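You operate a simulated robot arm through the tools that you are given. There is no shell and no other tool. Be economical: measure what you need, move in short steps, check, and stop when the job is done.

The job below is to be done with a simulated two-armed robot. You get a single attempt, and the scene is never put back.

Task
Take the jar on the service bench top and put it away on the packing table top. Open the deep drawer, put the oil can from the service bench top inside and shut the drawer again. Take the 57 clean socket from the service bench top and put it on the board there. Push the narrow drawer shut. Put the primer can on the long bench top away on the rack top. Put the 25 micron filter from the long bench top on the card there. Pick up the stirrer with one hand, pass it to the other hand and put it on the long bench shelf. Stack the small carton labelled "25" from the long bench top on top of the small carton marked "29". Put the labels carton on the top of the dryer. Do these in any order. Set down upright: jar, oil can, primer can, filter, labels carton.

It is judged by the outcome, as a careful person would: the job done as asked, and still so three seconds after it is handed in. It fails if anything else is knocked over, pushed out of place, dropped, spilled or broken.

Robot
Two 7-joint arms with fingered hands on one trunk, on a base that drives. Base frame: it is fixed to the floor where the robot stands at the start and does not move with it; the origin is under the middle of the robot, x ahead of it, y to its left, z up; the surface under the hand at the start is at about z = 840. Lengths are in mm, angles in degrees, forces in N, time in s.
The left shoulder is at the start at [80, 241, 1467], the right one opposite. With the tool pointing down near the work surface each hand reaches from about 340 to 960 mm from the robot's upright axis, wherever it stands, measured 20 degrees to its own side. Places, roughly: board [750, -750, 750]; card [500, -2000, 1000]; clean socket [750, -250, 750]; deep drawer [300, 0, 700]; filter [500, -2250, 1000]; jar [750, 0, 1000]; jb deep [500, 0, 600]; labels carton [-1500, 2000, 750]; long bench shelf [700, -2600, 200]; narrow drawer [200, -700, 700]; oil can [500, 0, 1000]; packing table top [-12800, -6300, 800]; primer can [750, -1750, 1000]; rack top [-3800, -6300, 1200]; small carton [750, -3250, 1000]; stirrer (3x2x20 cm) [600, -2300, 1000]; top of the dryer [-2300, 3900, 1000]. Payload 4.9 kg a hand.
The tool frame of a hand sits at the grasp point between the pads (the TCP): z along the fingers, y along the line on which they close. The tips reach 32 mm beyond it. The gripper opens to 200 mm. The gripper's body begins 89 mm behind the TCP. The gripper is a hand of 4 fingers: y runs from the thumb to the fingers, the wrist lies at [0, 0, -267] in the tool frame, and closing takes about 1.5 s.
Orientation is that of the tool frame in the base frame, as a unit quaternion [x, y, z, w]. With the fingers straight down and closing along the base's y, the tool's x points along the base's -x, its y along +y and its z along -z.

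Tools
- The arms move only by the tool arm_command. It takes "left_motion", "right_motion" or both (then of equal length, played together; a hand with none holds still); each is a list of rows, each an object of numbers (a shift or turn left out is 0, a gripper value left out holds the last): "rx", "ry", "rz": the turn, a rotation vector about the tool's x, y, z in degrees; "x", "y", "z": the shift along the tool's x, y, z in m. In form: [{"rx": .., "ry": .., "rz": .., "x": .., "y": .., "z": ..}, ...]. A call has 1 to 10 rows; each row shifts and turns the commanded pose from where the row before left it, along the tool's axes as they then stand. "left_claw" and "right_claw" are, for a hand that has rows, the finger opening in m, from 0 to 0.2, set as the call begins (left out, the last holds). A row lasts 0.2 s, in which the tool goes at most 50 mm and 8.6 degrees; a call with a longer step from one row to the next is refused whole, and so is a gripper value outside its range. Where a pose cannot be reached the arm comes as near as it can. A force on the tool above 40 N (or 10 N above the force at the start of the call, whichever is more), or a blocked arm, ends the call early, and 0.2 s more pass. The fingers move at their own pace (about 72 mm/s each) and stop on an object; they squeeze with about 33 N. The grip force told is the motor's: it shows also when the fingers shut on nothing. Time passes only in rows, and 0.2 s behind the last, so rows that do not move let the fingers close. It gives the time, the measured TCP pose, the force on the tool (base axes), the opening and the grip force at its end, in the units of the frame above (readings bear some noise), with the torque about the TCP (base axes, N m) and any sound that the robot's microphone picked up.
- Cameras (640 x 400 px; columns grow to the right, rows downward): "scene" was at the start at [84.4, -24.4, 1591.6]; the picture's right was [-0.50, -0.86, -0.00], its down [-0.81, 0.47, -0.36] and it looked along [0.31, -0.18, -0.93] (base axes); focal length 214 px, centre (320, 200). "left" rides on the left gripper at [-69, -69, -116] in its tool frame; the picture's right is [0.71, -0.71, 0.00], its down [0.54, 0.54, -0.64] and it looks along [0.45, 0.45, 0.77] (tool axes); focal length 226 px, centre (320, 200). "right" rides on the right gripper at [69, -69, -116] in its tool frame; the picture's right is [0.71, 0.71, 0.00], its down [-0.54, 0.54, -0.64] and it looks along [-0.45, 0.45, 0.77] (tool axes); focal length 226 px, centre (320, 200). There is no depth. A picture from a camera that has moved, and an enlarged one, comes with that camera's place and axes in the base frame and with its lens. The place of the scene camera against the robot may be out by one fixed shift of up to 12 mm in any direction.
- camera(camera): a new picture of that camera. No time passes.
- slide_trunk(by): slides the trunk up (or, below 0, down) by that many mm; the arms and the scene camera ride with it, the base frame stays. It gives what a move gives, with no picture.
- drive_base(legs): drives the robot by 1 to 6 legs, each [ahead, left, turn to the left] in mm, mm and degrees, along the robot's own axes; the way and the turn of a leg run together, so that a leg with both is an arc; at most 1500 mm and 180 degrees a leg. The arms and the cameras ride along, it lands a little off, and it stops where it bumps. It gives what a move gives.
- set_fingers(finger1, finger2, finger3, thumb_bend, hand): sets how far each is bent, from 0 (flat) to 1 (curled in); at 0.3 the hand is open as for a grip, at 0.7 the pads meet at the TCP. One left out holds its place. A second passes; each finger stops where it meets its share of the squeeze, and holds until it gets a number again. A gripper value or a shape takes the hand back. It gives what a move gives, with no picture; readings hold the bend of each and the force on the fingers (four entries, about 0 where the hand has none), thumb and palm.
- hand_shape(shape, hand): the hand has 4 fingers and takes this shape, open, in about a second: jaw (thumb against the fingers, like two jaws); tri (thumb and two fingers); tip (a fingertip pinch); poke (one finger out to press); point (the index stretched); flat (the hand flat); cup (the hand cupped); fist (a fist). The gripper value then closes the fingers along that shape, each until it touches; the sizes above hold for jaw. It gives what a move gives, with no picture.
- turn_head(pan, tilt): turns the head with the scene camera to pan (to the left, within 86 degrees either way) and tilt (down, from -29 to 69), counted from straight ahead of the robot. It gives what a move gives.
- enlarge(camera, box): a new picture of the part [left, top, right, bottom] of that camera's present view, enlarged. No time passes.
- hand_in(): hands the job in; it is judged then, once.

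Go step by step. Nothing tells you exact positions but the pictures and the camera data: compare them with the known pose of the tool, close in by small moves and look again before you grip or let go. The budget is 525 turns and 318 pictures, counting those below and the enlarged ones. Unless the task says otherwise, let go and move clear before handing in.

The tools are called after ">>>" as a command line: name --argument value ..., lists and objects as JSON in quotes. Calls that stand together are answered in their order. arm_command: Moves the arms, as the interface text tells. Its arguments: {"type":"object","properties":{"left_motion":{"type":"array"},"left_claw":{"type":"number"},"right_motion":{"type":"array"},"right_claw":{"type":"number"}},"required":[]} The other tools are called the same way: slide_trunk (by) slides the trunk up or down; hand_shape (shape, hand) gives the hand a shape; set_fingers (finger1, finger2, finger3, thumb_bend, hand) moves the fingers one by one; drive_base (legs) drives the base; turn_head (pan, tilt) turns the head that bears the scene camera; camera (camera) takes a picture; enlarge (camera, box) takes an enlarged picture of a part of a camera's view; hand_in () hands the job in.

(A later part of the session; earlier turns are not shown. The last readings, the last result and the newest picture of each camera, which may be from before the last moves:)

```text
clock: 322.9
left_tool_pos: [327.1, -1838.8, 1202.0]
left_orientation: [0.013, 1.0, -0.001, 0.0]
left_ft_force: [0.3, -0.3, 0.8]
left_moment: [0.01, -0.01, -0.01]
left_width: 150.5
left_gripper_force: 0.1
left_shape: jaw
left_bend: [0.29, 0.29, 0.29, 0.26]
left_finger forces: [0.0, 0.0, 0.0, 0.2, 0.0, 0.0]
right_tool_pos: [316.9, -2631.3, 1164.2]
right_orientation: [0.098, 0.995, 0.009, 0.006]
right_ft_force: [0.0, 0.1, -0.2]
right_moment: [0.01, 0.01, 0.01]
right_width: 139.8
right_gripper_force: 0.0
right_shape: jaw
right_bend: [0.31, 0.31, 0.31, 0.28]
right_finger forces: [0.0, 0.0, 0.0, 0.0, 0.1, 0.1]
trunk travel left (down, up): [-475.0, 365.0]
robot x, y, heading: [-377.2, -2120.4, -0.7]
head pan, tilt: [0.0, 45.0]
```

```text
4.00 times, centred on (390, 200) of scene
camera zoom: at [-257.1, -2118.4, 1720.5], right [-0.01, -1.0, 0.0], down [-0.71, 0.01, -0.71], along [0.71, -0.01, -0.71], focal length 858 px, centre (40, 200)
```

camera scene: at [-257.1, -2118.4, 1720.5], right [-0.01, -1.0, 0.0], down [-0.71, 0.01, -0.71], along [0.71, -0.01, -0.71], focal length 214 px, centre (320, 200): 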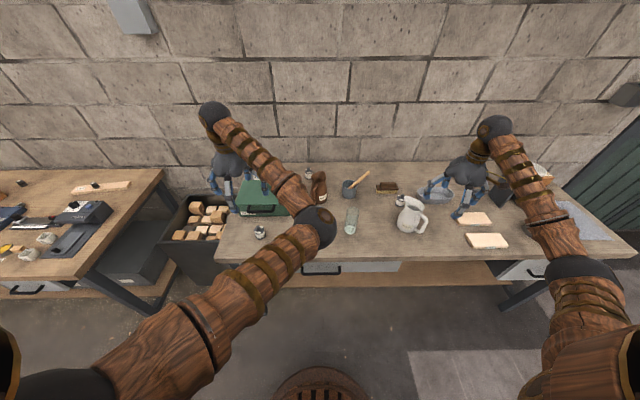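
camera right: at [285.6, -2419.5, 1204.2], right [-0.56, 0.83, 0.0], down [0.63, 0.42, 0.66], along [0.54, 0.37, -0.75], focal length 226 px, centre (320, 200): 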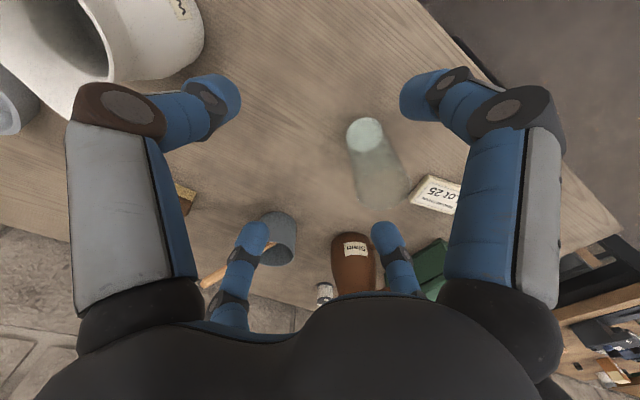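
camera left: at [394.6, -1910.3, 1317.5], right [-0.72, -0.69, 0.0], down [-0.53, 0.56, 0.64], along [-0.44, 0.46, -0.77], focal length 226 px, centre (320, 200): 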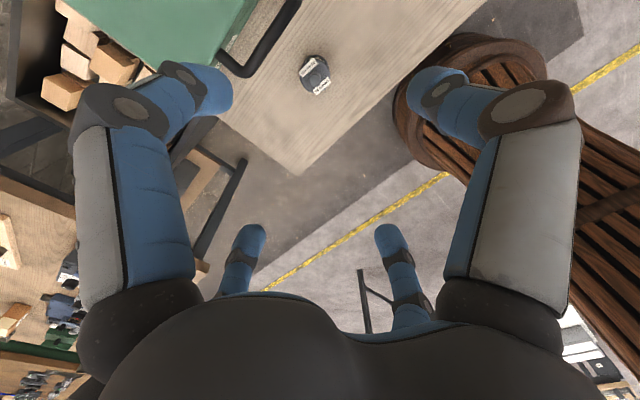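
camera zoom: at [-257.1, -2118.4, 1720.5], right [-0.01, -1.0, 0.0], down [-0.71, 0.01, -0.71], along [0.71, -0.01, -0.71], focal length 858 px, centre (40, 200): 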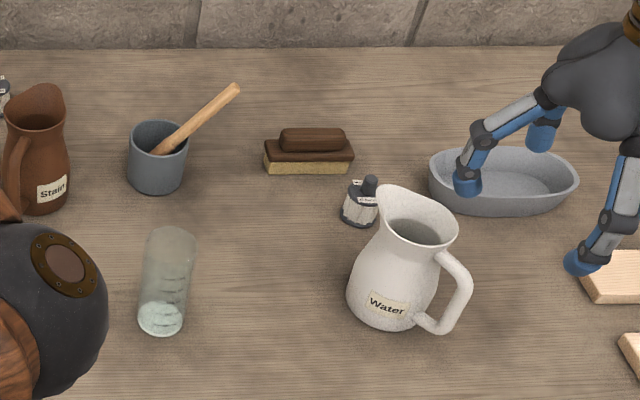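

>>> enlarge --camera "scene" --box '[390, 190, 414, 208]'

>>> enlarge --camera "right" --box '[240, 100, 560, 300]'

```text
16.00 times, centred on (402, 199) of scene
camera zoom: at [-257.1, -2118.4, 1720.5], right [-0.01, -1.0, 0.0], down [-0.71, 0.01, -0.71], along [0.71, -0.01, -0.71], focal length 3432 px, centre (-992, 216)
```

zoom: 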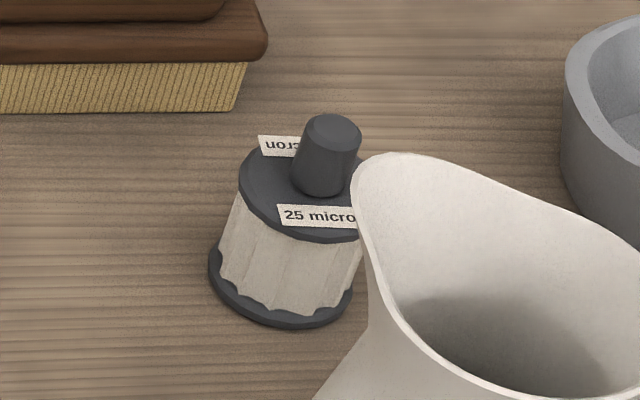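

```text
2.00 times, centred on (400, 200) of right
camera zoom: at [233.0, -2685.6, 1277.6], right [-0.56, 0.83, 0.01], down [0.63, 0.42, 0.66], along [0.54, 0.37, -0.75], focal length 452 px, centre (160, 200)
```

zoom: 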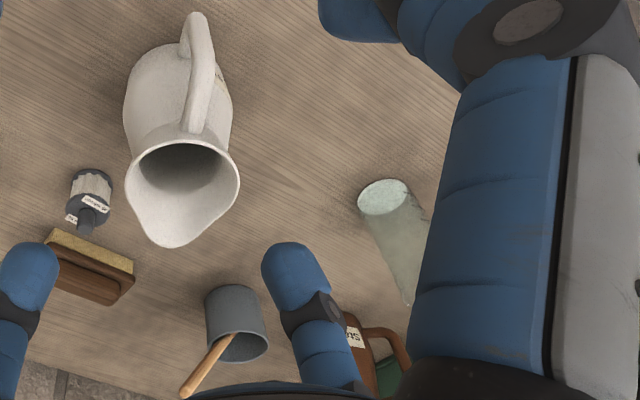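

The 25 micron filter stands behind the water jug at about [553,-2569] (bench top z≈862). I'll drive in so the right hand can reach it from above.

>>> arm_command --right_motion '[{"y": 0.045, "rz": -5.5}, {"y": 0.045, "rz": -5.5}, {"y": 0.045}, {"y": 0.045}, {"y": 0.045}, {"y": 0.04}]' --right_claw 0.08

>>> drive_base --legs '[[0, -200, 0], [240, 0, 0]]'

>>> camera --camera "right"

>>> camera --camera "scene"

```text
clock: 324.3
left_tool_pos: [327.0, -1837.7, 1201.5]
left_orientation: [0.013, 1.0, -0.002, 0.002]
left_ft_force: [0.4, 0.2, -0.4]
left_moment: [-0.01, -0.01, 0.02]
left_width: 150.0
left_gripper_force: 0.1
left_shape: jaw
left_bend: [0.29, 0.29, 0.29, 0.26]
left_finger forces: [0.1, 0.0, 0.0, 0.0, 0.0, 0.0]
right_tool_pos: [330.2, -2364.2, 1168.8]
right_orientation: [0.002, 1.0, 0.007, 0.007]
right_ft_force: [0.7, 0.1, 0.8]
right_moment: [-0.03, 0.0, 0.02]
right_width: 80.2
right_gripper_force: 0.1
right_shape: jaw
right_bend: [0.42, 0.42, 0.42, 0.41]
right_finger forces: [0.0, 0.1, 0.0, 0.0, 0.0, 0.0]
trunk travel left (down, up): [-475.0, 365.0]
robot x, y, heading: [-372.4, -2115.1, -1.2]
head pan, tilt: [0.0, 45.0]
```

```text
clock: 327.2
left_tool_pos: [563.4, -2047.2, 1202.7]
left_orientation: [0.016, 1.0, -0.001, 0.002]
left_ft_force: [0.0, -0.3, -0.2]
left_moment: [0.01, 0.01, -0.03]
left_width: 150.2
left_gripper_force: 0.0
left_shape: jaw
left_bend: [0.29, 0.29, 0.29, 0.26]
left_finger forces: [0.0, 0.1, 0.1, 0.0, 0.0, 0.0]
right_tool_pos: [562.5, -2574.6, 1170.7]
right_orientation: [0.006, 1.0, 0.007, 0.008]
right_ft_force: [0.9, 0.0, 0.0]
right_moment: [-0.03, 0.0, -0.02]
right_width: 80.2
right_gripper_force: 0.1
right_shape: jaw
right_bend: [0.42, 0.42, 0.42, 0.41]
right_finger forces: [0.0, 0.0, 0.0, 0.0, 0.0, 0.0]
trunk travel left (down, up): [-475.0, 365.0]
robot x, y, heading: [-140.3, -2322.2, -1.3]
head pan, tilt: [0.0, 45.0]
```

```text
180 pictures are left
camera right: at [489.2, -2643.3, 1284.0], right [-0.7, 0.72, 0.0], down [0.54, 0.53, 0.66], along [0.47, 0.46, -0.75], focal length 226 px, centre (320, 200)
```

right: 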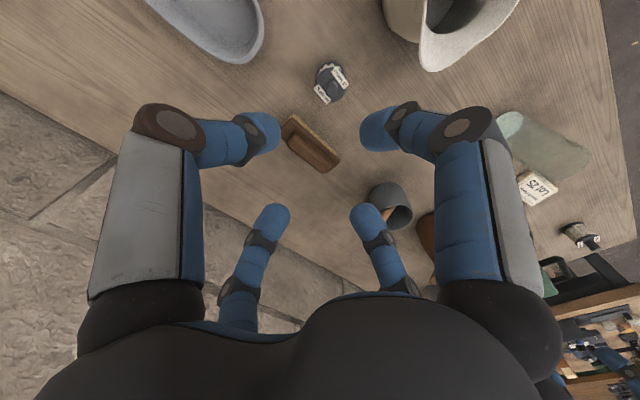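

```text
179 pictures are left
camera scene: at [-23.5, -2319.9, 1720.7], right [-0.02, -1.0, 0.0], down [-0.71, 0.02, -0.71], along [0.71, -0.02, -0.71], focal length 214 px, centre (320, 200)
```

scene: 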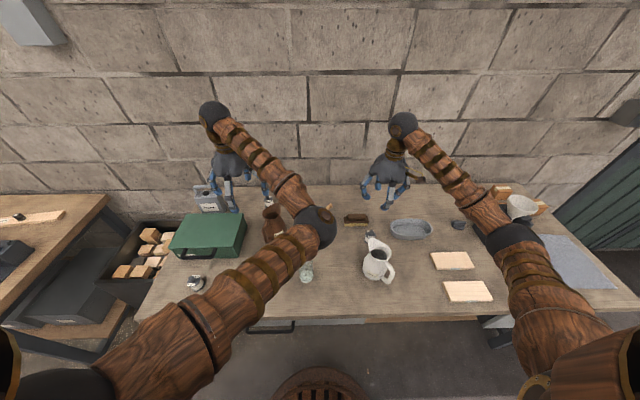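

>>> enlarge --camera "right" --box '[270, 40, 398, 120]'

>>> enlarge --camera "scene" --box '[330, 200, 430, 290]'

```text
5.00 times, centred on (334, 80) of right
camera zoom: at [489.2, -2643.3, 1284.0], right [-0.7, 0.72, 0.0], down [0.54, 0.53, 0.66], along [0.47, 0.46, -0.75], focal length 1130 px, centre (250, 800)
```

zoom: 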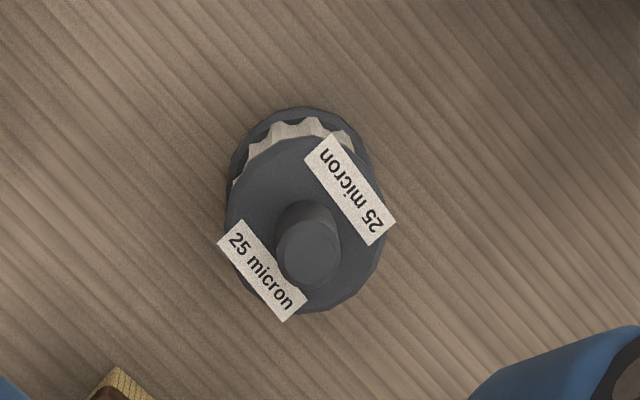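

```text
4.44 times, centred on (380, 245) of scene
camera zoom: at [-23.5, -2319.9, 1720.7], right [-0.02, -1.0, 0.0], down [-0.71, 0.02, -0.71], along [0.71, -0.02, -0.71], focal length 953 px, centre (53, 0)
```

zoom: 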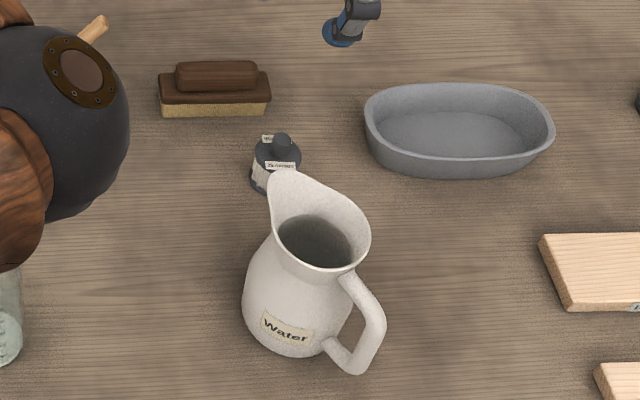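

Filter centre is [544,-2567]; jug rim is just ~100 mm away, so I'll tilt the hand 10° (palm away from the jug) and come down.

>>> arm_command --right_motion '[{"ry": 5}, {"ry": 5}, {"x": -0.0035, "y": 0.002, "z": 0.0425}, {"x": -0.0035, "y": 0.002, "z": 0.0425}, {"x": -0.0035, "y": 0.002, "z": 0.0425}, {"x": -0.0035, "y": 0.002, "z": 0.0425}]'

>>> camera --camera "right"

>>> enlarge --camera "scene" --box '[310, 170, 470, 290]'

```text
clock: 328.6
left_tool_pos: [566.1, -2046.3, 1200.7]
left_orientation: [0.016, 1.0, -0.001, 0.001]
left_ft_force: [0.0, -0.4, 0.4]
left_moment: [-0.02, 0.0, 0.01]
left_width: 150.1
left_gripper_force: 0.1
left_shape: jaw
left_bend: [0.29, 0.29, 0.29, 0.26]
left_finger forces: [0.1, 0.0, 0.0, 0.1, 0.0, 0.1]
right_tool_pos: [552.6, -2562.5, 1000.2]
right_orientation: [0.007, 0.997, 0.007, -0.08]
right_ft_force: [0.3, 0.9, -0.2]
right_moment: [0.01, 0.03, 0.01]
right_width: 80.4
right_gripper_force: 0.1
right_shape: jaw
right_bend: [0.42, 0.42, 0.42, 0.41]
right_finger forces: [0.0, 0.0, 0.0, 0.0, 0.0, 0.0]
trunk travel left (down, up): [-475.0, 365.0]
robot x, y, heading: [-139.8, -2321.6, -1.5]
head pan, tilt: [0.0, 45.0]
```

```text
176 pictures are left
camera right: at [500.7, -2631.3, 1123.5], right [-0.69, 0.71, 0.12], down [0.64, 0.53, 0.56], along [0.33, 0.46, -0.82], focal length 226 px, centre (320, 200)
```

right: 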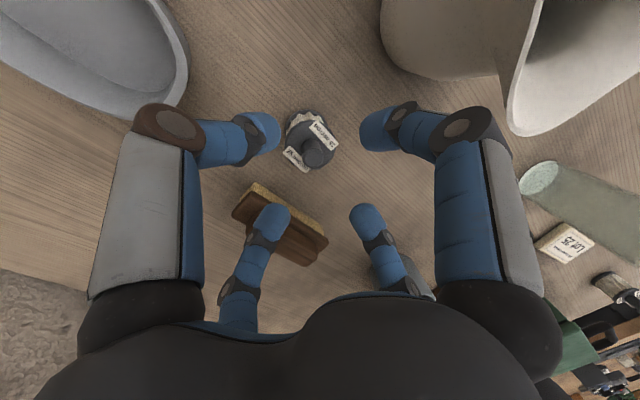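

```text
3.33 times, centred on (390, 230) of scene
camera zoom: at [-19.8, -2320.0, 1720.5], right [-0.02, -1.0, 0.0], down [-0.71, 0.02, -0.71], along [0.71, -0.02, -0.71], focal length 715 px, centre (87, 100)
```

zoom: 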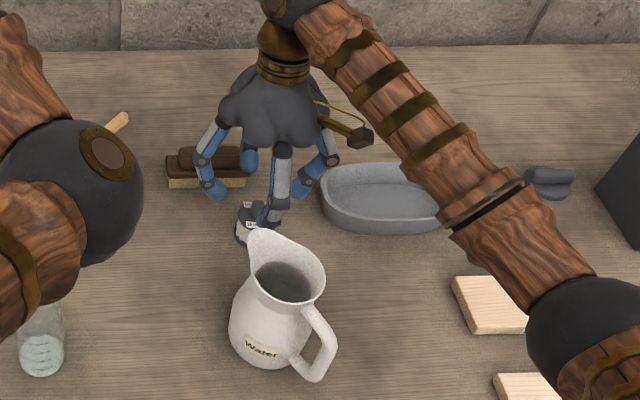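

>>> arm_command --right_motion '[{"x": -0.0035, "y": -0.0025, "z": 0.035}, {"x": -0.003, "y": -0.0025, "z": 0.035}, {"x": -0.003, "z": 0.02}]'

>>> camera --camera "right"

>>> enlarge --camera "scene" --box '[310, 170, 470, 290]'

```text
clock: 329.4
left_tool_pos: [563.1, -2045.3, 1203.8]
left_orientation: [0.017, 1.0, -0.001, 0.001]
left_ft_force: [-1.1, 0.2, 0.0]
left_moment: [-0.01, -0.03, -0.01]
left_width: 150.2
left_gripper_force: 0.1
left_shape: jaw
left_bend: [0.29, 0.29, 0.29, 0.26]
left_finger forces: [0.0, 0.0, 0.1, 0.0, 0.1, 0.0]
right_tool_pos: [546.1, -2564.3, 914.3]
right_orientation: [0.005, 0.997, 0.008, -0.077]
right_ft_force: [9.0, -1.0, 27.4]
right_moment: [-0.09, -1.39, -0.06]
right_width: 81.2
right_gripper_force: 0.1
right_shape: jaw
right_bend: [0.42, 0.42, 0.42, 0.41]
right_finger forces: [0.0, 0.1, 27.6, 0.0, 0.1, 0.0]
trunk travel left (down, up): [-475.0, 365.0]
robot x, y, heading: [-140.0, -2320.8, -1.2]
head pan, tilt: [0.0, 45.0]
```

```text
174 pictures are left
camera right: at [494.0, -2634.2, 1038.2], right [-0.69, 0.71, 0.12], down [0.64, 0.53, 0.56], along [0.34, 0.46, -0.82], focal length 226 px, centre (320, 200)
```

right: 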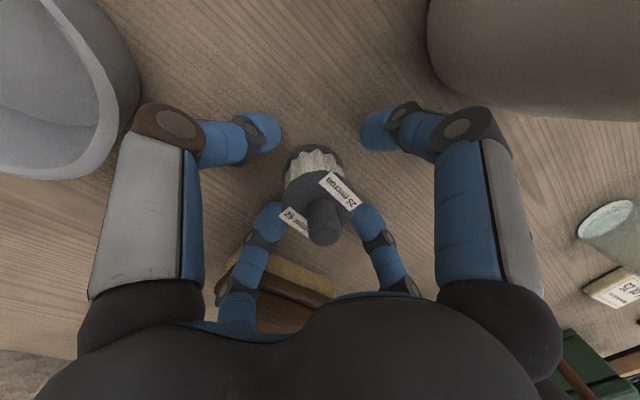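

```text
3.33 times, centred on (390, 230) of scene
camera zoom: at [-23.6, -2318.3, 1721.3], right [-0.02, -1.0, 0.0], down [-0.71, 0.01, -0.71], along [0.71, -0.02, -0.71], focal length 715 px, centre (87, 100)
```

zoom: 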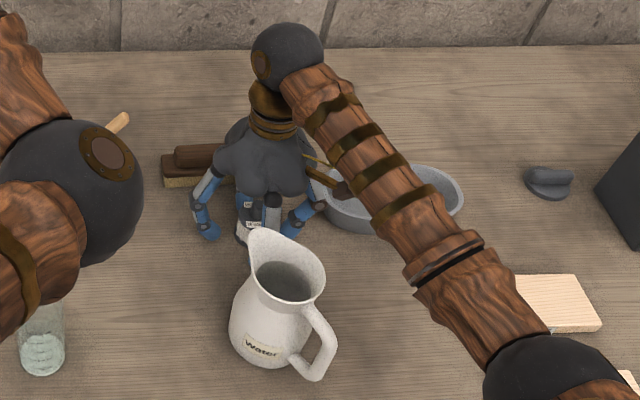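

The far finger touched the brush. Back up and look.

>>> arm_command --right_motion '[{"x": 0.005, "z": -0.03}]'

>>> enlarge --camera "right" --box '[200, 120, 440, 330]'

>>> enlarge --camera "scene" --box '[310, 190, 420, 270]'

```text
clock: 329.8
left_tool_pos: [566.0, -2047.2, 1200.0]
left_orientation: [0.016, 1.0, -0.001, 0.001]
left_ft_force: [-1.0, -0.2, -0.8]
left_moment: [0.01, 0.01, 0.02]
left_width: 150.1
left_gripper_force: 0.0
left_shape: jaw
left_bend: [0.29, 0.29, 0.29, 0.26]
left_finger forces: [0.0, 0.0, 0.0, 0.0, 0.0, 0.0]
right_tool_pos: [544.7, -2566.0, 939.9]
right_orientation: [0.006, 0.997, 0.008, -0.082]
right_ft_force: [-0.6, 0.1, -0.6]
right_moment: [0.02, 0.05, -0.01]
right_width: 80.1
right_gripper_force: 0.0
right_shape: jaw
right_bend: [0.42, 0.42, 0.43, 0.41]
right_finger forces: [0.0, 0.1, 0.0, 0.0, 0.0, 0.1]
trunk travel left (down, up): [-475.0, 365.0]
robot x, y, heading: [-133.9, -2321.9, -1.3]
head pan, tilt: [0.0, 45.0]
```

```text
1.90 times, centred on (320, 225) of right
camera zoom: at [493.5, -2635.6, 1062.2], right [-0.69, 0.71, 0.13], down [0.65, 0.52, 0.55], along [0.33, 0.46, -0.82], focal length 431 px, centre (320, 152)
```

zoom: 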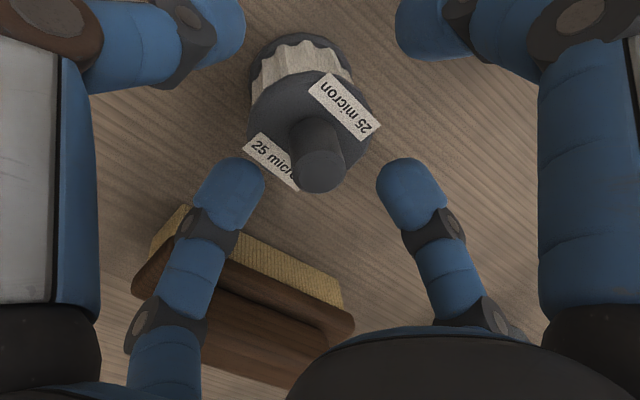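

```text
5.00 times, centred on (365, 230) of scene
camera zoom: at [-19.9, -2320.5, 1719.9], right [-0.02, -1.0, 0.0], down [-0.71, 0.02, -0.71], along [0.71, -0.02, -0.71], focal length 1072 px, centre (95, 50)
```

zoom: 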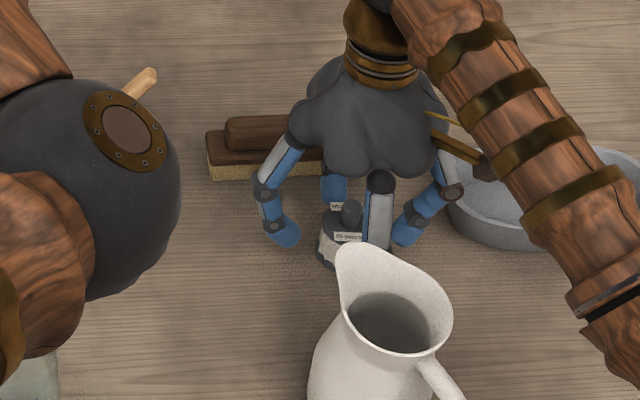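

That was most likely the bench top itself under the tilted far finger (contact 50 mm to the +x side). Nothing moved. I'll go back down to just above that and close.

>>> arm_command --right_motion '[{"x": -0.0035, "y": -0.001, "z": 0.019}]'

>>> arm_command --right_motion '[{}, {}, {}, {}, {}]' --right_claw 0.02

>>> camera --camera "right"

```text
clock: 330.2
left_tool_pos: [565.0, -2047.7, 1201.1]
left_orientation: [0.017, 1.0, -0.001, 0.001]
left_ft_force: [0.1, -0.3, -0.1]
left_moment: [-0.02, 0.02, -0.02]
left_width: 150.3
left_gripper_force: 0.1
left_shape: jaw
left_bend: [0.29, 0.29, 0.29, 0.26]
left_finger forces: [0.0, 0.1, 0.0, 0.0, 0.0, 0.1]
right_tool_pos: [545.1, -2566.0, 921.2]
right_orientation: [0.006, 0.997, 0.008, -0.08]
right_ft_force: [-0.6, -0.2, 0.4]
right_moment: [0.02, -0.02, 0.01]
right_width: 80.1
right_gripper_force: 0.1
right_shape: jaw
right_bend: [0.42, 0.42, 0.43, 0.41]
right_finger forces: [0.0, 0.1, 1.0, 0.0, 0.0, 0.0]
trunk travel left (down, up): [-475.0, 365.0]
robot x, y, heading: [-138.1, -2318.6, -1.2]
head pan, tilt: [0.0, 45.0]
```

```text
clock: 331.4
left_tool_pos: [564.9, -2046.5, 1202.6]
left_orientation: [0.017, 1.0, -0.001, 0.0]
left_ft_force: [-0.4, 0.1, -0.7]
left_moment: [0.01, 0.01, 0.01]
left_width: 150.0
left_gripper_force: 0.0
left_shape: jaw
left_bend: [0.29, 0.29, 0.29, 0.26]
left_finger forces: [0.0, 0.1, 0.0, 0.0, 0.0, 0.0]
right_tool_pos: [544.5, -2566.7, 920.5]
right_orientation: [0.006, 0.997, 0.008, -0.08]
right_ft_force: [-0.2, -0.8, -0.6]
right_moment: [-0.01, -0.01, -0.01]
right_width: 43.0
right_gripper_force: 32.8
right_shape: jaw
right_bend: [0.54, 0.54, 0.53, 0.52]
right_finger forces: [29.0, 29.5, 28.6, 0.0, 29.6, 0.1]
trunk travel left (down, up): [-475.0, 365.0]
robot x, y, heading: [-137.4, -2323.9, -1.4]
head pan, tilt: [0.0, 45.0]
```

```text
170 pictures are left
camera right: at [493.8, -2636.7, 1044.6], right [-0.69, 0.71, 0.12], down [0.64, 0.53, 0.56], along [0.33, 0.46, -0.82], focal length 226 px, centre (320, 200)
```

right: 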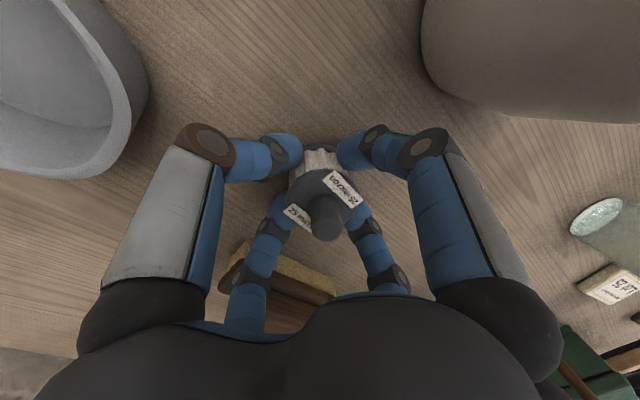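

Gripped. Lift clear and drive left to the card.

>>> arm_command --right_motion '[{"x": 0.008, "z": -0.045}, {"x": 0.008, "z": -0.045}, {"x": 0.008, "z": -0.045}, {"x": 0.008, "z": -0.045}, {"x": 0.008, "z": -0.045}, {"x": 0.008, "z": -0.045}]'

>>> drive_base --legs '[[0, 490, 1.3], [-100, 0, 0]]'

>>> turn_head --pan -20 --tilt 45

>>> camera --camera "scene"

>>> camera --camera "right"

```text
clock: 332.8
left_tool_pos: [565.7, -2045.3, 1201.7]
left_orientation: [0.017, 1.0, -0.001, 0.0]
left_ft_force: [0.1, -0.4, 0.3]
left_moment: [-0.01, 0.02, -0.03]
left_width: 150.0
left_gripper_force: 0.0
left_shape: jaw
left_bend: [0.29, 0.29, 0.29, 0.26]
left_finger forces: [0.1, 0.0, 0.1, 0.1, 0.0, 0.0]
right_tool_pos: [541.7, -2571.8, 1196.5]
right_orientation: [0.005, 0.997, 0.007, -0.08]
right_ft_force: [0.9, -0.1, -0.3]
right_moment: [-0.03, -0.06, -0.01]
right_width: 43.3
right_gripper_force: 33.0
right_shape: jaw
right_bend: [0.54, 0.54, 0.53, 0.53]
right_finger forces: [28.8, 29.5, 28.8, 0.1, 29.5, 0.0]
trunk travel left (down, up): [-475.0, 365.0]
robot x, y, heading: [-139.8, -2322.8, -1.2]
head pan, tilt: [0.0, 45.0]
```

```text
clock: 336.5
left_tool_pos: [470.9, -1537.1, 1199.7]
left_orientation: [0.008, 1.0, -0.001, 0.0]
left_ft_force: [0.3, -0.8, 0.0]
left_moment: [-0.02, 0.01, 0.02]
left_width: 150.0
left_gripper_force: 0.1
left_shape: jaw
left_bend: [0.29, 0.29, 0.29, 0.26]
left_finger forces: [0.0, 0.1, 0.0, 0.0, 0.0, 0.0]
right_tool_pos: [456.4, -2063.0, 1193.5]
right_orientation: [-0.004, 0.997, 0.006, -0.082]
right_ft_force: [0.5, 0.3, -1.0]
right_moment: [-0.02, 0.04, -0.01]
right_width: 43.0
right_gripper_force: 33.7
right_shape: jaw
right_bend: [0.54, 0.54, 0.53, 0.53]
right_finger forces: [28.8, 29.6, 28.9, 0.0, 29.5, 0.0]
trunk travel left (down, up): [-475.0, 365.0]
robot x, y, heading: [-231.6, -1821.4, -0.3]
head pan, tilt: [0.0, 45.0]
```

```text
clock: 337.3
left_tool_pos: [464.1, -1537.7, 1203.0]
left_orientation: [0.007, 1.0, -0.001, 0.002]
left_ft_force: [-0.2, 0.1, -0.1]
left_moment: [0.01, -0.06, 0.01]
left_width: 150.6
left_gripper_force: 0.1
left_shape: jaw
left_bend: [0.29, 0.29, 0.29, 0.26]
left_finger forces: [0.0, 0.0, 0.0, 0.1, 0.0, 0.0]
right_tool_pos: [451.1, -2063.0, 1196.5]
right_orientation: [-0.003, 0.997, 0.007, -0.08]
right_ft_force: [-0.8, 1.2, 0.2]
right_moment: [0.01, -0.04, -0.01]
right_width: 43.0
right_gripper_force: 32.7
right_shape: jaw
right_bend: [0.54, 0.54, 0.53, 0.53]
right_finger forces: [28.9, 29.6, 28.8, 0.0, 29.5, 0.0]
trunk travel left (down, up): [-475.0, 365.0]
robot x, y, heading: [-231.5, -1823.2, -0.5]
head pan, tilt: [-20.0, 45.0]
```

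```text
169 pictures are left
camera scene: at [-121.8, -1849.2, 1720.7], right [-0.35, -0.94, 0.0], down [-0.66, 0.24, -0.71], along [0.66, -0.24, -0.71], focal length 214 px, centre (320, 200)
```

scene: 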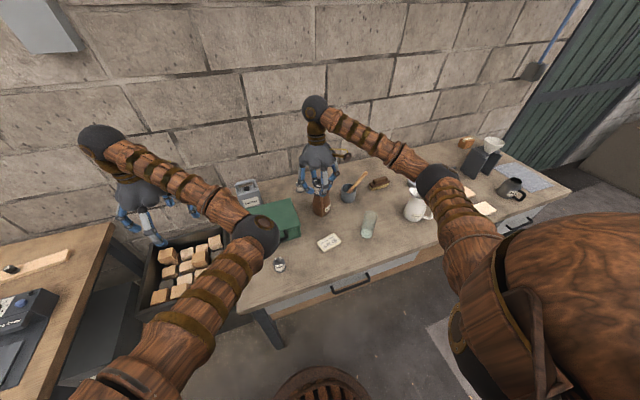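

```text
168 pictures are left
camera right: at [400.8, -2133.8, 1320.5], right [-0.7, 0.7, 0.12], down [0.63, 0.54, 0.56], along [0.33, 0.47, -0.82], focal length 226 px, centre (320, 200)
```

right: 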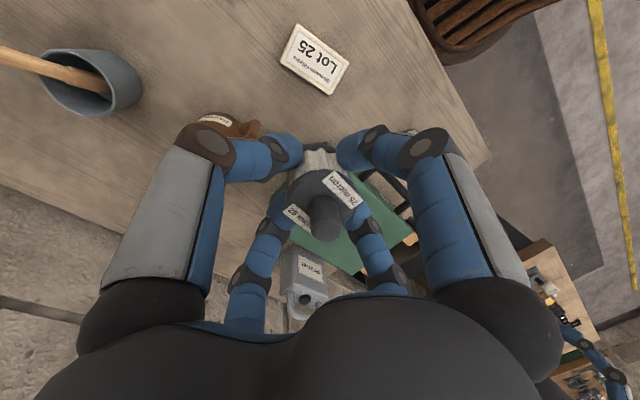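

Card centre ≈ [387,-2088]. Move over it and lower.

>>> arm_command --right_motion '[{"x": 0.032, "y": -0.0125, "z": 0.0055}, {"x": 0.031, "y": -0.0125, "z": 0.0055}, {"x": -0.008, "z": 0.045}, {"x": -0.008, "z": 0.045}, {"x": -0.008, "z": 0.045}]'

>>> camera --camera "right"

>>> enlarge --camera "scene" --box '[260, 180, 400, 280]'

```text
clock: 338.5
left_tool_pos: [465.5, -1539.3, 1202.2]
left_orientation: [0.009, 1.0, -0.001, 0.001]
left_ft_force: [-0.2, 0.8, 0.9]
left_moment: [0.01, -0.04, -0.03]
left_width: 150.2
left_gripper_force: 0.1
left_shape: jaw
left_bend: [0.29, 0.29, 0.29, 0.26]
left_finger forces: [0.1, 0.0, 0.0, 0.0, 0.0, 0.1]
right_tool_pos: [391.3, -2086.2, 1055.2]
right_orientation: [-0.003, 0.997, 0.007, -0.08]
right_ft_force: [0.1, 0.4, -0.8]
right_moment: [0.0, 0.0, 0.02]
right_width: 43.3
right_gripper_force: 32.9
right_shape: jaw
right_bend: [0.54, 0.54, 0.53, 0.53]
right_finger forces: [28.8, 29.3, 28.9, 0.1, 29.4, 0.1]
trunk travel left (down, up): [-475.0, 365.0]
robot x, y, heading: [-229.3, -1827.5, -0.2]
head pan, tilt: [-20.0, 45.0]
```

```text
167 pictures are left
camera right: at [340.1, -2156.5, 1179.2], right [-0.7, 0.7, 0.12], down [0.63, 0.54, 0.56], along [0.32, 0.47, -0.82], focal length 226 px, centre (320, 200)
```

right: 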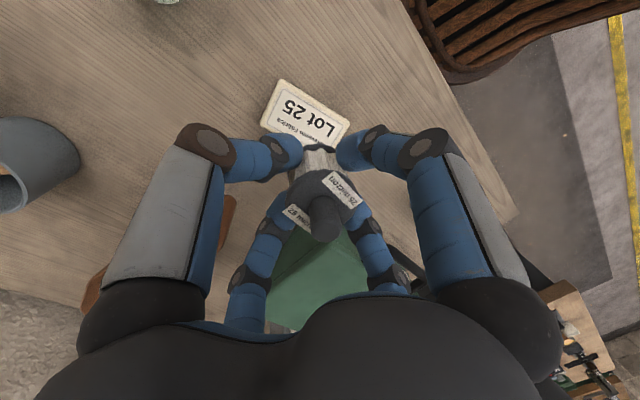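

```text
4.00 times, centred on (330, 230) of scene
camera zoom: at [-120.2, -1850.1, 1720.7], right [-0.35, -0.94, 0.0], down [-0.66, 0.25, -0.71], along [0.66, -0.25, -0.71], focal length 858 px, centre (280, 80)
```

zoom: 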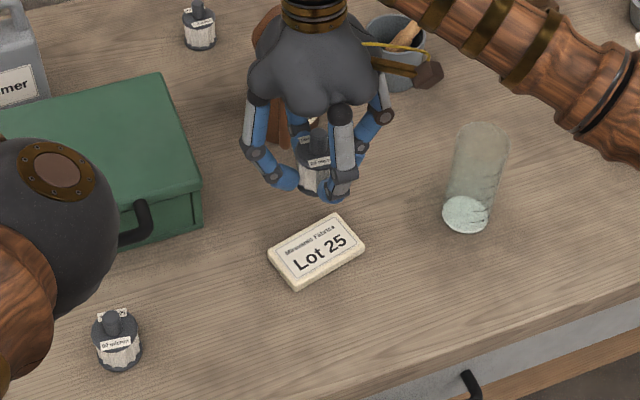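

>>> arm_command --right_motion '[{"x": -0.004, "y": -0.003, "z": 0.04}, {"x": -0.006, "z": 0.035}, {"x": -0.003, "z": 0.02}, {"x": -0.001, "z": 0.008}, {"x": -0.001, "z": 0.005}, {"x": -0.001, "z": 0.005}, {"x": -0.001, "z": 0.005}]'

>>> enlarge --camera "scene" --box '[280, 200, 380, 280]'

>>> camera --camera "right"

```text
clock: 340.1
left_tool_pos: [466.3, -1538.4, 1203.2]
left_orientation: [0.008, 1.0, -0.001, 0.0]
left_ft_force: [-0.5, -0.6, 0.4]
left_moment: [0.03, 0.0, 0.0]
left_width: 149.9
left_gripper_force: 0.0
left_shape: jaw
left_bend: [0.29, 0.29, 0.29, 0.26]
left_finger forces: [0.0, 0.0, 0.0, 0.0, 0.1, 0.1]
right_tool_pos: [390.5, -2086.8, 937.3]
right_orientation: [-0.003, 0.997, 0.008, -0.08]
right_ft_force: [0.5, -0.1, 0.2]
right_moment: [0.0, -0.08, -0.02]
right_width: 43.0
right_gripper_force: 33.0
right_shape: jaw
right_bend: [0.54, 0.54, 0.53, 0.52]
right_finger forces: [28.9, 29.6, 29.2, 0.0, 29.6, 0.0]
trunk travel left (down, up): [-475.0, 365.0]
robot x, y, heading: [-234.3, -1827.2, -0.2]
head pan, tilt: [-20.0, 45.0]
```

```text
5.00 times, centred on (330, 240) of scene
camera zoom: at [-119.3, -1849.5, 1720.5], right [-0.35, -0.94, 0.0], down [-0.66, 0.25, -0.71], along [0.66, -0.25, -0.71], focal length 1072 px, centre (270, 0)
```

zoom: 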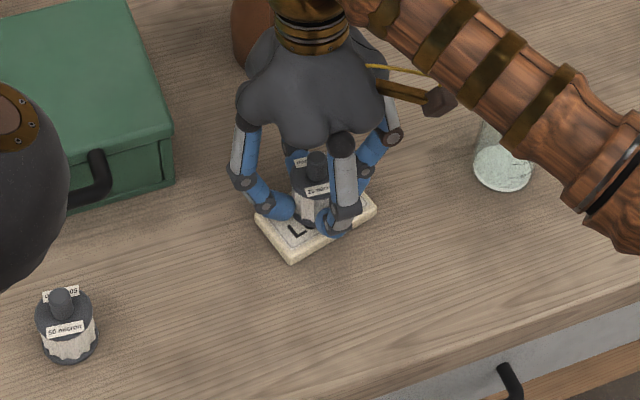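

```text
164 pictures are left
camera right: at [339.3, -2158.0, 1060.2], right [-0.7, 0.7, 0.12], down [0.64, 0.54, 0.56], along [0.32, 0.47, -0.82], focal length 226 px, centre (320, 200)
```

right: 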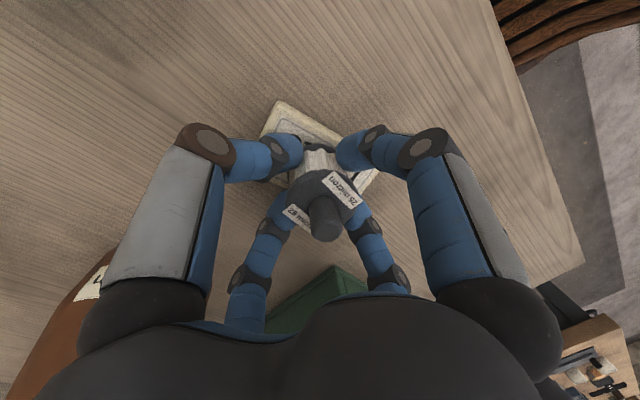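

>>> arm_command --right_motion '[{"x": -0.0007, "z": 0.004}, {"x": -0.0007, "z": 0.004}, {"x": -0.0007, "z": 0.004}, {"x": -0.0007, "z": 0.004}]'

```text
clock: 340.8
left_tool_pos: [464.1, -1538.1, 1203.1]
left_orientation: [0.008, 1.0, -0.002, 0.002]
left_ft_force: [0.0, 0.6, 0.0]
left_moment: [0.02, 0.04, 0.0]
left_width: 150.2
left_gripper_force: 0.1
left_shape: jaw
left_bend: [0.29, 0.29, 0.29, 0.26]
left_finger forces: [0.0, 0.0, 0.1, 0.0, 0.0, 0.0]
right_tool_pos: [389.8, -2088.0, 934.9]
right_orientation: [-0.002, 0.997, 0.007, -0.075]
right_ft_force: [-8.2, 2.2, 29.1]
right_moment: [-0.05, 0.11, -0.12]
right_width: 43.8
right_gripper_force: 33.2
right_shape: jaw
right_bend: [0.54, 0.54, 0.53, 0.52]
right_finger forces: [35.2, 36.9, 34.0, 0.2, 34.9, 0.1]
trunk travel left (down, up): [-475.0, 365.0]
robot x, y, heading: [-231.6, -1824.6, -0.5]
head pan, tilt: [-20.0, 45.0]
stopped in row 3 (right hand): the force on the tool passed its limit at 45 N (the readings are from after the stop); the commanded pose is now the measured one
```

Down on the card. Ease, release, and lift away.

>>> arm_command --right_motion '[{"z": -0.003}, {}, {}, {}]' --right_claw 0.08

>>> arm_command --right_motion '[{"x": 0.004, "z": -0.03}, {"x": 0.008, "z": -0.045}, {"x": 0.008, "z": -0.045}, {"x": 0.008, "z": -0.045}, {"x": 0.008, "z": -0.045}]'

>>> enlarge --camera "scene" --box '[280, 190, 400, 280]'

```text
clock: 341.8
left_tool_pos: [466.4, -1538.1, 1201.3]
left_orientation: [0.007, 1.0, -0.001, 0.001]
left_ft_force: [0.3, -0.1, 0.3]
left_moment: [-0.01, -0.02, 0.02]
left_width: 150.0
left_gripper_force: 0.1
left_shape: jaw
left_bend: [0.29, 0.29, 0.29, 0.26]
left_finger forces: [0.1, 0.0, 0.0, 0.0, 0.1, 0.0]
right_tool_pos: [392.2, -2088.3, 933.7]
right_orientation: [-0.003, 0.997, 0.008, -0.077]
right_ft_force: [-0.6, -0.8, 0.8]
right_moment: [0.02, 0.0, -0.01]
right_width: 79.9
right_gripper_force: 0.1
right_shape: jaw
right_bend: [0.43, 0.43, 0.43, 0.41]
right_finger forces: [0.1, 0.1, 0.1, 0.0, 0.0, 0.1]
trunk travel left (down, up): [-475.0, 365.0]
robot x, y, heading: [-231.8, -1826.6, -0.4]
head pan, tilt: [-20.0, 45.0]
```

```text
clock: 343.0
left_tool_pos: [465.6, -1538.3, 1201.4]
left_orientation: [0.008, 1.0, -0.001, 0.002]
left_ft_force: [0.0, -1.0, -0.2]
left_moment: [-0.02, -0.02, 0.0]
left_width: 150.2
left_gripper_force: 0.0
left_shape: jaw
left_bend: [0.29, 0.29, 0.29, 0.26]
left_finger forces: [0.0, 0.0, 0.0, 0.0, 0.0, 0.1]
right_tool_pos: [386.6, -2092.3, 1147.7]
right_orientation: [-0.002, 0.997, 0.007, -0.078]
right_ft_force: [0.6, -0.7, -0.3]
right_moment: [-0.01, 0.0, -0.02]
right_width: 79.8
right_gripper_force: 0.0
right_shape: jaw
right_bend: [0.43, 0.43, 0.43, 0.41]
right_finger forces: [0.1, 0.1, 0.1, 0.0, 0.0, 0.0]
trunk travel left (down, up): [-475.0, 365.0]
robot x, y, heading: [-230.9, -1822.7, -0.3]
head pan, tilt: [-20.0, 45.0]
```

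```text
4.44 times, centred on (340, 235) of scene
camera zoom: at [-119.7, -1849.5, 1720.3], right [-0.35, -0.94, 0.0], down [-0.66, 0.25, -0.71], along [0.66, -0.25, -0.71], focal length 953 px, centre (231, 44)
```

zoom: 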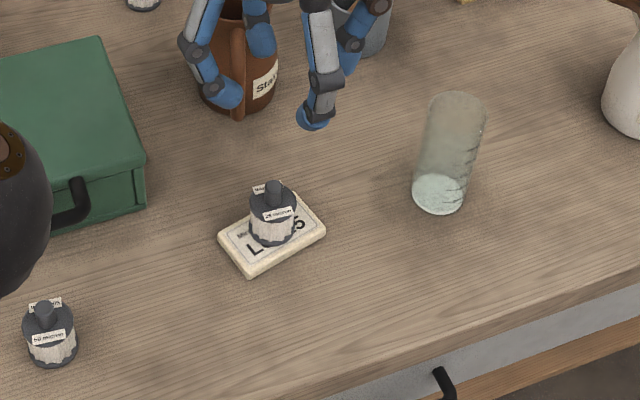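

The 25 micron filter is upright on the card. Next the stirrer in the cup; position the right hand nearby and look.

>>> arm_command --right_motion '[{"ry": -5, "z": -0.02}, {"ry": -4.5, "z": -0.02}]'

>>> drive_base --legs '[[0, -230, 0], [120, 0, 0]]'

>>> camera --camera "right"

>>> turn_head --pan -5 --tilt 45

>>> camera --camera "scene"

```text
clock: 343.6
left_tool_pos: [465.9, -1538.4, 1202.4]
left_orientation: [0.009, 1.0, -0.001, 0.001]
left_ft_force: [0.0, 0.5, 0.0]
left_moment: [0.0, -0.04, 0.01]
left_width: 150.3
left_gripper_force: 0.0
left_shape: jaw
left_bend: [0.29, 0.29, 0.29, 0.26]
left_finger forces: [0.0, 0.1, 0.0, 0.0, 0.0, 0.0]
right_tool_pos: [391.0, -2092.5, 1187.8]
right_orientation: [-0.001, 1.0, 0.008, 0.006]
right_ft_force: [-0.5, 1.2, 0.6]
right_moment: [0.0, 0.0, 0.05]
right_width: 79.7
right_gripper_force: 0.0
right_shape: jaw
right_bend: [0.43, 0.43, 0.43, 0.41]
right_finger forces: [0.1, 0.1, 0.1, 0.0, 0.0, 0.0]
trunk travel left (down, up): [-475.0, 365.0]
robot x, y, heading: [-228.3, -1823.0, -0.3]
head pan, tilt: [-20.0, 45.0]
```

```text
clock: 346.2
left_tool_pos: [584.2, -1772.0, 1203.2]
left_orientation: [0.007, 1.0, -0.001, 0.002]
left_ft_force: [0.2, -0.5, -0.5]
left_moment: [-0.04, -0.04, -0.01]
left_width: 150.3
left_gripper_force: 0.1
left_shape: jaw
left_bend: [0.29, 0.29, 0.29, 0.26]
left_finger forces: [0.0, 0.1, 0.0, 0.1, 0.0, 0.0]
right_tool_pos: [510.5, -2324.6, 1187.9]
right_orientation: [-0.003, 1.0, 0.008, 0.006]
right_ft_force: [-0.4, -1.0, -0.6]
right_moment: [0.03, 0.0, 0.0]
right_width: 79.9
right_gripper_force: 0.0
right_shape: jaw
right_bend: [0.43, 0.43, 0.43, 0.41]
right_finger forces: [0.1, 0.0, 0.0, 0.0, 0.0, 0.0]
trunk travel left (down, up): [-475.0, 365.0]
robot x, y, heading: [-111.1, -2059.4, -0.3]
head pan, tilt: [-20.0, 45.0]
```

```text
162 pictures are left
camera right: at [438.6, -2395.7, 1300.7], right [-0.71, 0.7, 0.0], down [0.53, 0.53, 0.66], along [0.46, 0.47, -0.75], focal length 226 px, centre (320, 200)
```

right: 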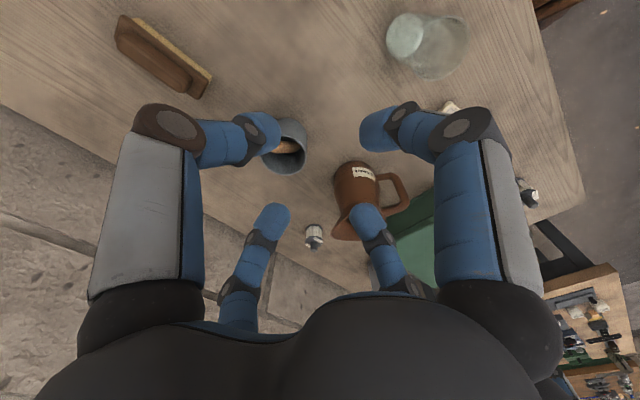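

```text
clock: 347.0
left_tool_pos: [585.7, -1770.2, 1200.9]
left_orientation: [0.007, 1.0, -0.001, 0.0]
left_ft_force: [-0.4, 0.0, 0.6]
left_moment: [0.01, 0.01, 0.0]
left_width: 150.0
left_gripper_force: 0.0
left_shape: jaw
left_bend: [0.29, 0.29, 0.29, 0.26]
left_finger forces: [0.0, 0.1, 0.0, 0.0, 0.0, 0.1]
right_tool_pos: [513.0, -2324.8, 1185.0]
right_orientation: [-0.003, 1.0, 0.008, 0.005]
right_ft_force: [-0.7, 0.4, -0.6]
right_moment: [0.01, 0.03, 0.01]
right_width: 79.7
right_gripper_force: 0.1
right_shape: jaw
right_bend: [0.43, 0.43, 0.43, 0.41]
right_finger forces: [0.0, 0.1, 0.0, 0.0, 0.0, 0.0]
trunk travel left (down, up): [-475.0, 365.0]
robot x, y, heading: [-116.1, -2061.3, 0.0]
head pan, tilt: [-5.0, 45.0]
```

```text
161 pictures are left
camera scene: at [6.3, -2062.2, 1720.2], right [-0.09, -1.0, 0.0], down [-0.71, 0.06, -0.71], along [0.7, -0.06, -0.71], focal length 214 px, centre (320, 200)
```

scene: 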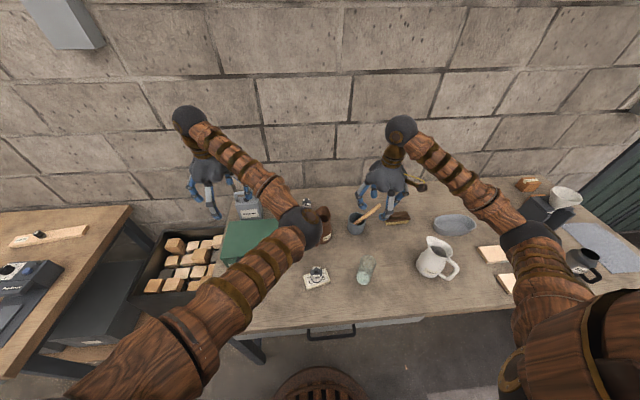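

>>> enlarge --camera "scene" --box '[330, 190, 420, 246]'

>>> enlarge --camera "right" --box '[200, 90, 360, 190]'

```text
7.11 times, centred on (375, 218) of scene
camera zoom: at [6.3, -2062.2, 1720.2], right [-0.09, -1.0, 0.0], down [-0.71, 0.06, -0.71], along [0.7, -0.06, -0.71], focal length 1525 px, centre (-71, 72)
```

zoom: 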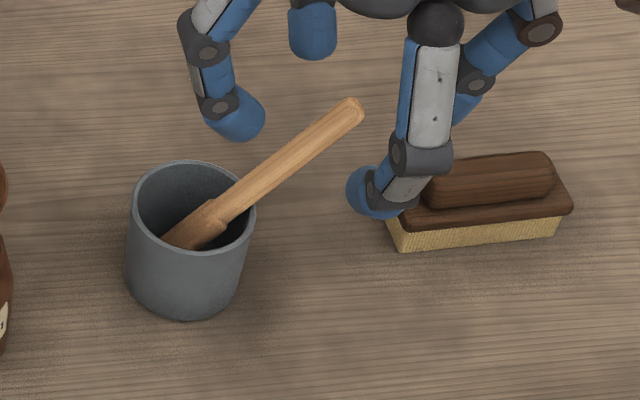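

```text
4.00 times, centred on (280, 140) of right
camera zoom: at [442.0, -2394.8, 1299.2], right [-0.71, 0.7, 0.0], down [0.53, 0.53, 0.66], along [0.46, 0.47, -0.75], focal length 904 px, centre (480, 440)
```

zoom: 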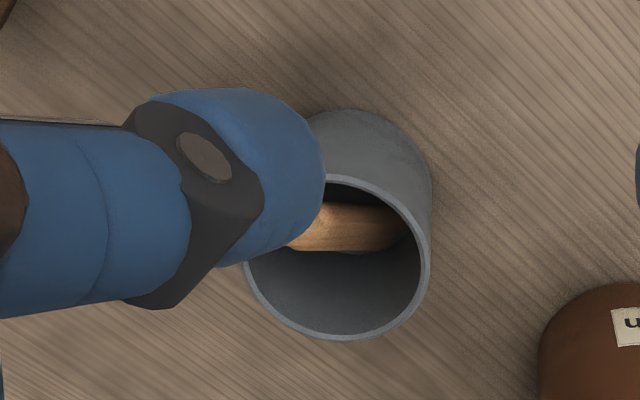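

The stirrer leans about 43° to the right-back, handle tip near [645,-2388,1015]. I'll drive closer and tilt the right hand to line up with it.

>>> drive_base --legs '[[110, 0, 0], [0, -110, 0]]'

>>> arm_command --right_motion '[{"rx": -7.2}, {"rx": -7.2}, {"rx": -7.2}, {"rx": -7.2}, {"rx": -7.2}, {"rx": -7}]'

>>> camera --camera "right"

>>> camera --camera "scene"

```text
clock: 348.9
left_tool_pos: [696.9, -1875.5, 1200.2]
left_orientation: [0.007, 1.0, -0.002, 0.0]
left_ft_force: [1.3, 0.2, -0.2]
left_moment: [-0.01, 0.04, 0.0]
left_width: 150.0
left_gripper_force: 0.0
left_shape: jaw
left_bend: [0.29, 0.29, 0.29, 0.26]
left_finger forces: [0.0, 0.0, 0.0, 0.0, 0.0, 0.1]
right_tool_pos: [622.6, -2428.9, 1184.2]
right_orientation: [-0.002, 1.0, 0.006, 0.005]
right_ft_force: [-0.4, 1.2, 0.1]
right_moment: [-0.04, 0.06, -0.01]
right_width: 79.9
right_gripper_force: 0.1
right_shape: jaw
right_bend: [0.43, 0.43, 0.43, 0.41]
right_finger forces: [0.0, 0.0, 0.1, 0.0, 0.0, 0.1]
trunk travel left (down, up): [-475.0, 365.0]
robot x, y, heading: [-3.5, -2164.2, -0.3]
head pan, tilt: [-5.0, 45.0]
```

```text
clock: 350.3
left_tool_pos: [695.5, -1878.8, 1202.5]
left_orientation: [0.007, 1.0, -0.001, 0.001]
left_ft_force: [-0.7, 0.2, -0.4]
left_moment: [0.0, -0.01, 0.01]
left_width: 150.1
left_gripper_force: 0.1
left_shape: jaw
left_bend: [0.29, 0.29, 0.29, 0.26]
left_finger forces: [0.1, 0.0, 0.1, 0.0, 0.0, 0.0]
right_tool_pos: [621.1, -2432.4, 1186.5]
right_orientation: [-0.005, 0.927, 0.375, 0.004]
right_ft_force: [0.6, -0.9, -0.3]
right_moment: [0.01, 0.01, 0.0]
right_width: 79.6
right_gripper_force: 0.0
right_shape: jaw
right_bend: [0.43, 0.43, 0.43, 0.41]
right_finger forces: [0.1, 0.1, 0.0, 0.0, 0.0, 0.0]
trunk travel left (down, up): [-475.0, 365.0]
robot x, y, heading: [-3.6, -2167.5, -0.3]
head pan, tilt: [-5.0, 45.0]
```

```text
158 pictures are left
camera right: at [550.4, -2562.3, 1220.2], right [-0.71, 0.51, 0.48], down [0.53, -0.05, 0.84], along [0.45, 0.86, -0.23], focal length 226 px, centre (320, 200)
```

right: 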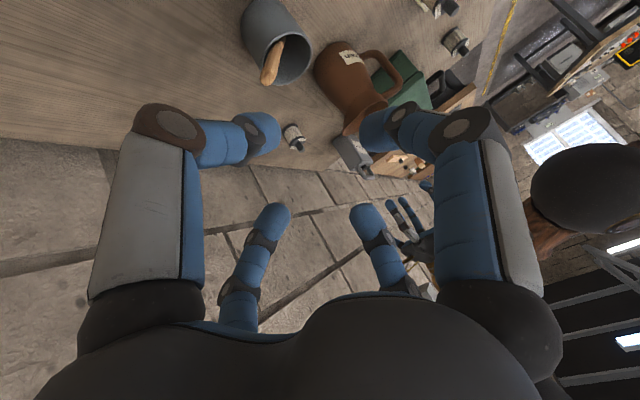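

```text
157 pictures are left
camera scene: at [114.0, -2170.2, 1720.4], right [-0.09, -1.0, 0.0], down [-0.7, 0.07, -0.71], along [0.7, -0.06, -0.71], focal length 214 px, centre (320, 200)
```

scene: 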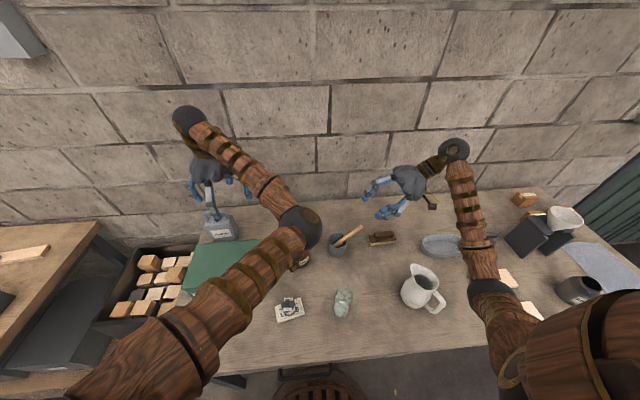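

>>> enlarge --camera "scene" --box '[320, 215, 400, 265]'

>>> enlarge --camera "right" --box '[230, 0, 330, 100]'

```text
8.00 times, centred on (360, 240) of scene
camera zoom: at [114.0, -2170.2, 1720.4], right [-0.09, -1.0, 0.0], down [-0.7, 0.07, -0.71], along [0.7, -0.06, -0.71], focal length 1716 px, centre (0, -120)
```

zoom: 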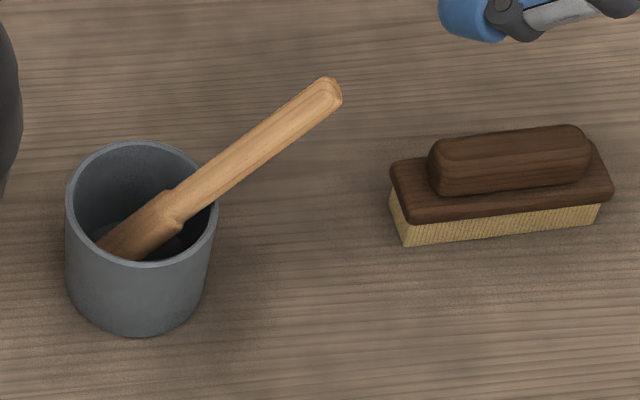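

```text
4.00 times, centred on (280, 50) of right
camera zoom: at [550.4, -2562.3, 1220.2], right [-0.71, 0.51, 0.48], down [0.53, -0.05, 0.84], along [0.45, 0.86, -0.23], focal length 904 px, centre (480, 800)
```

zoom: 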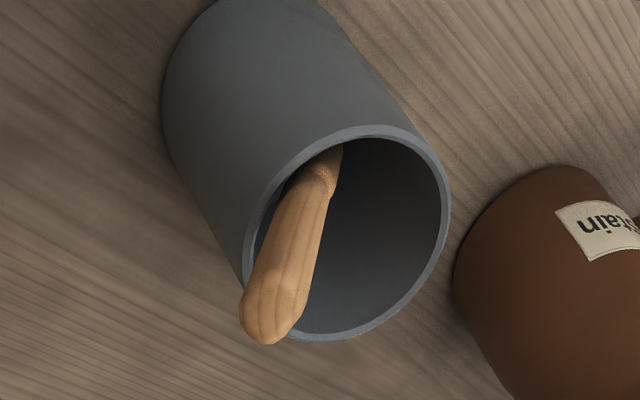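

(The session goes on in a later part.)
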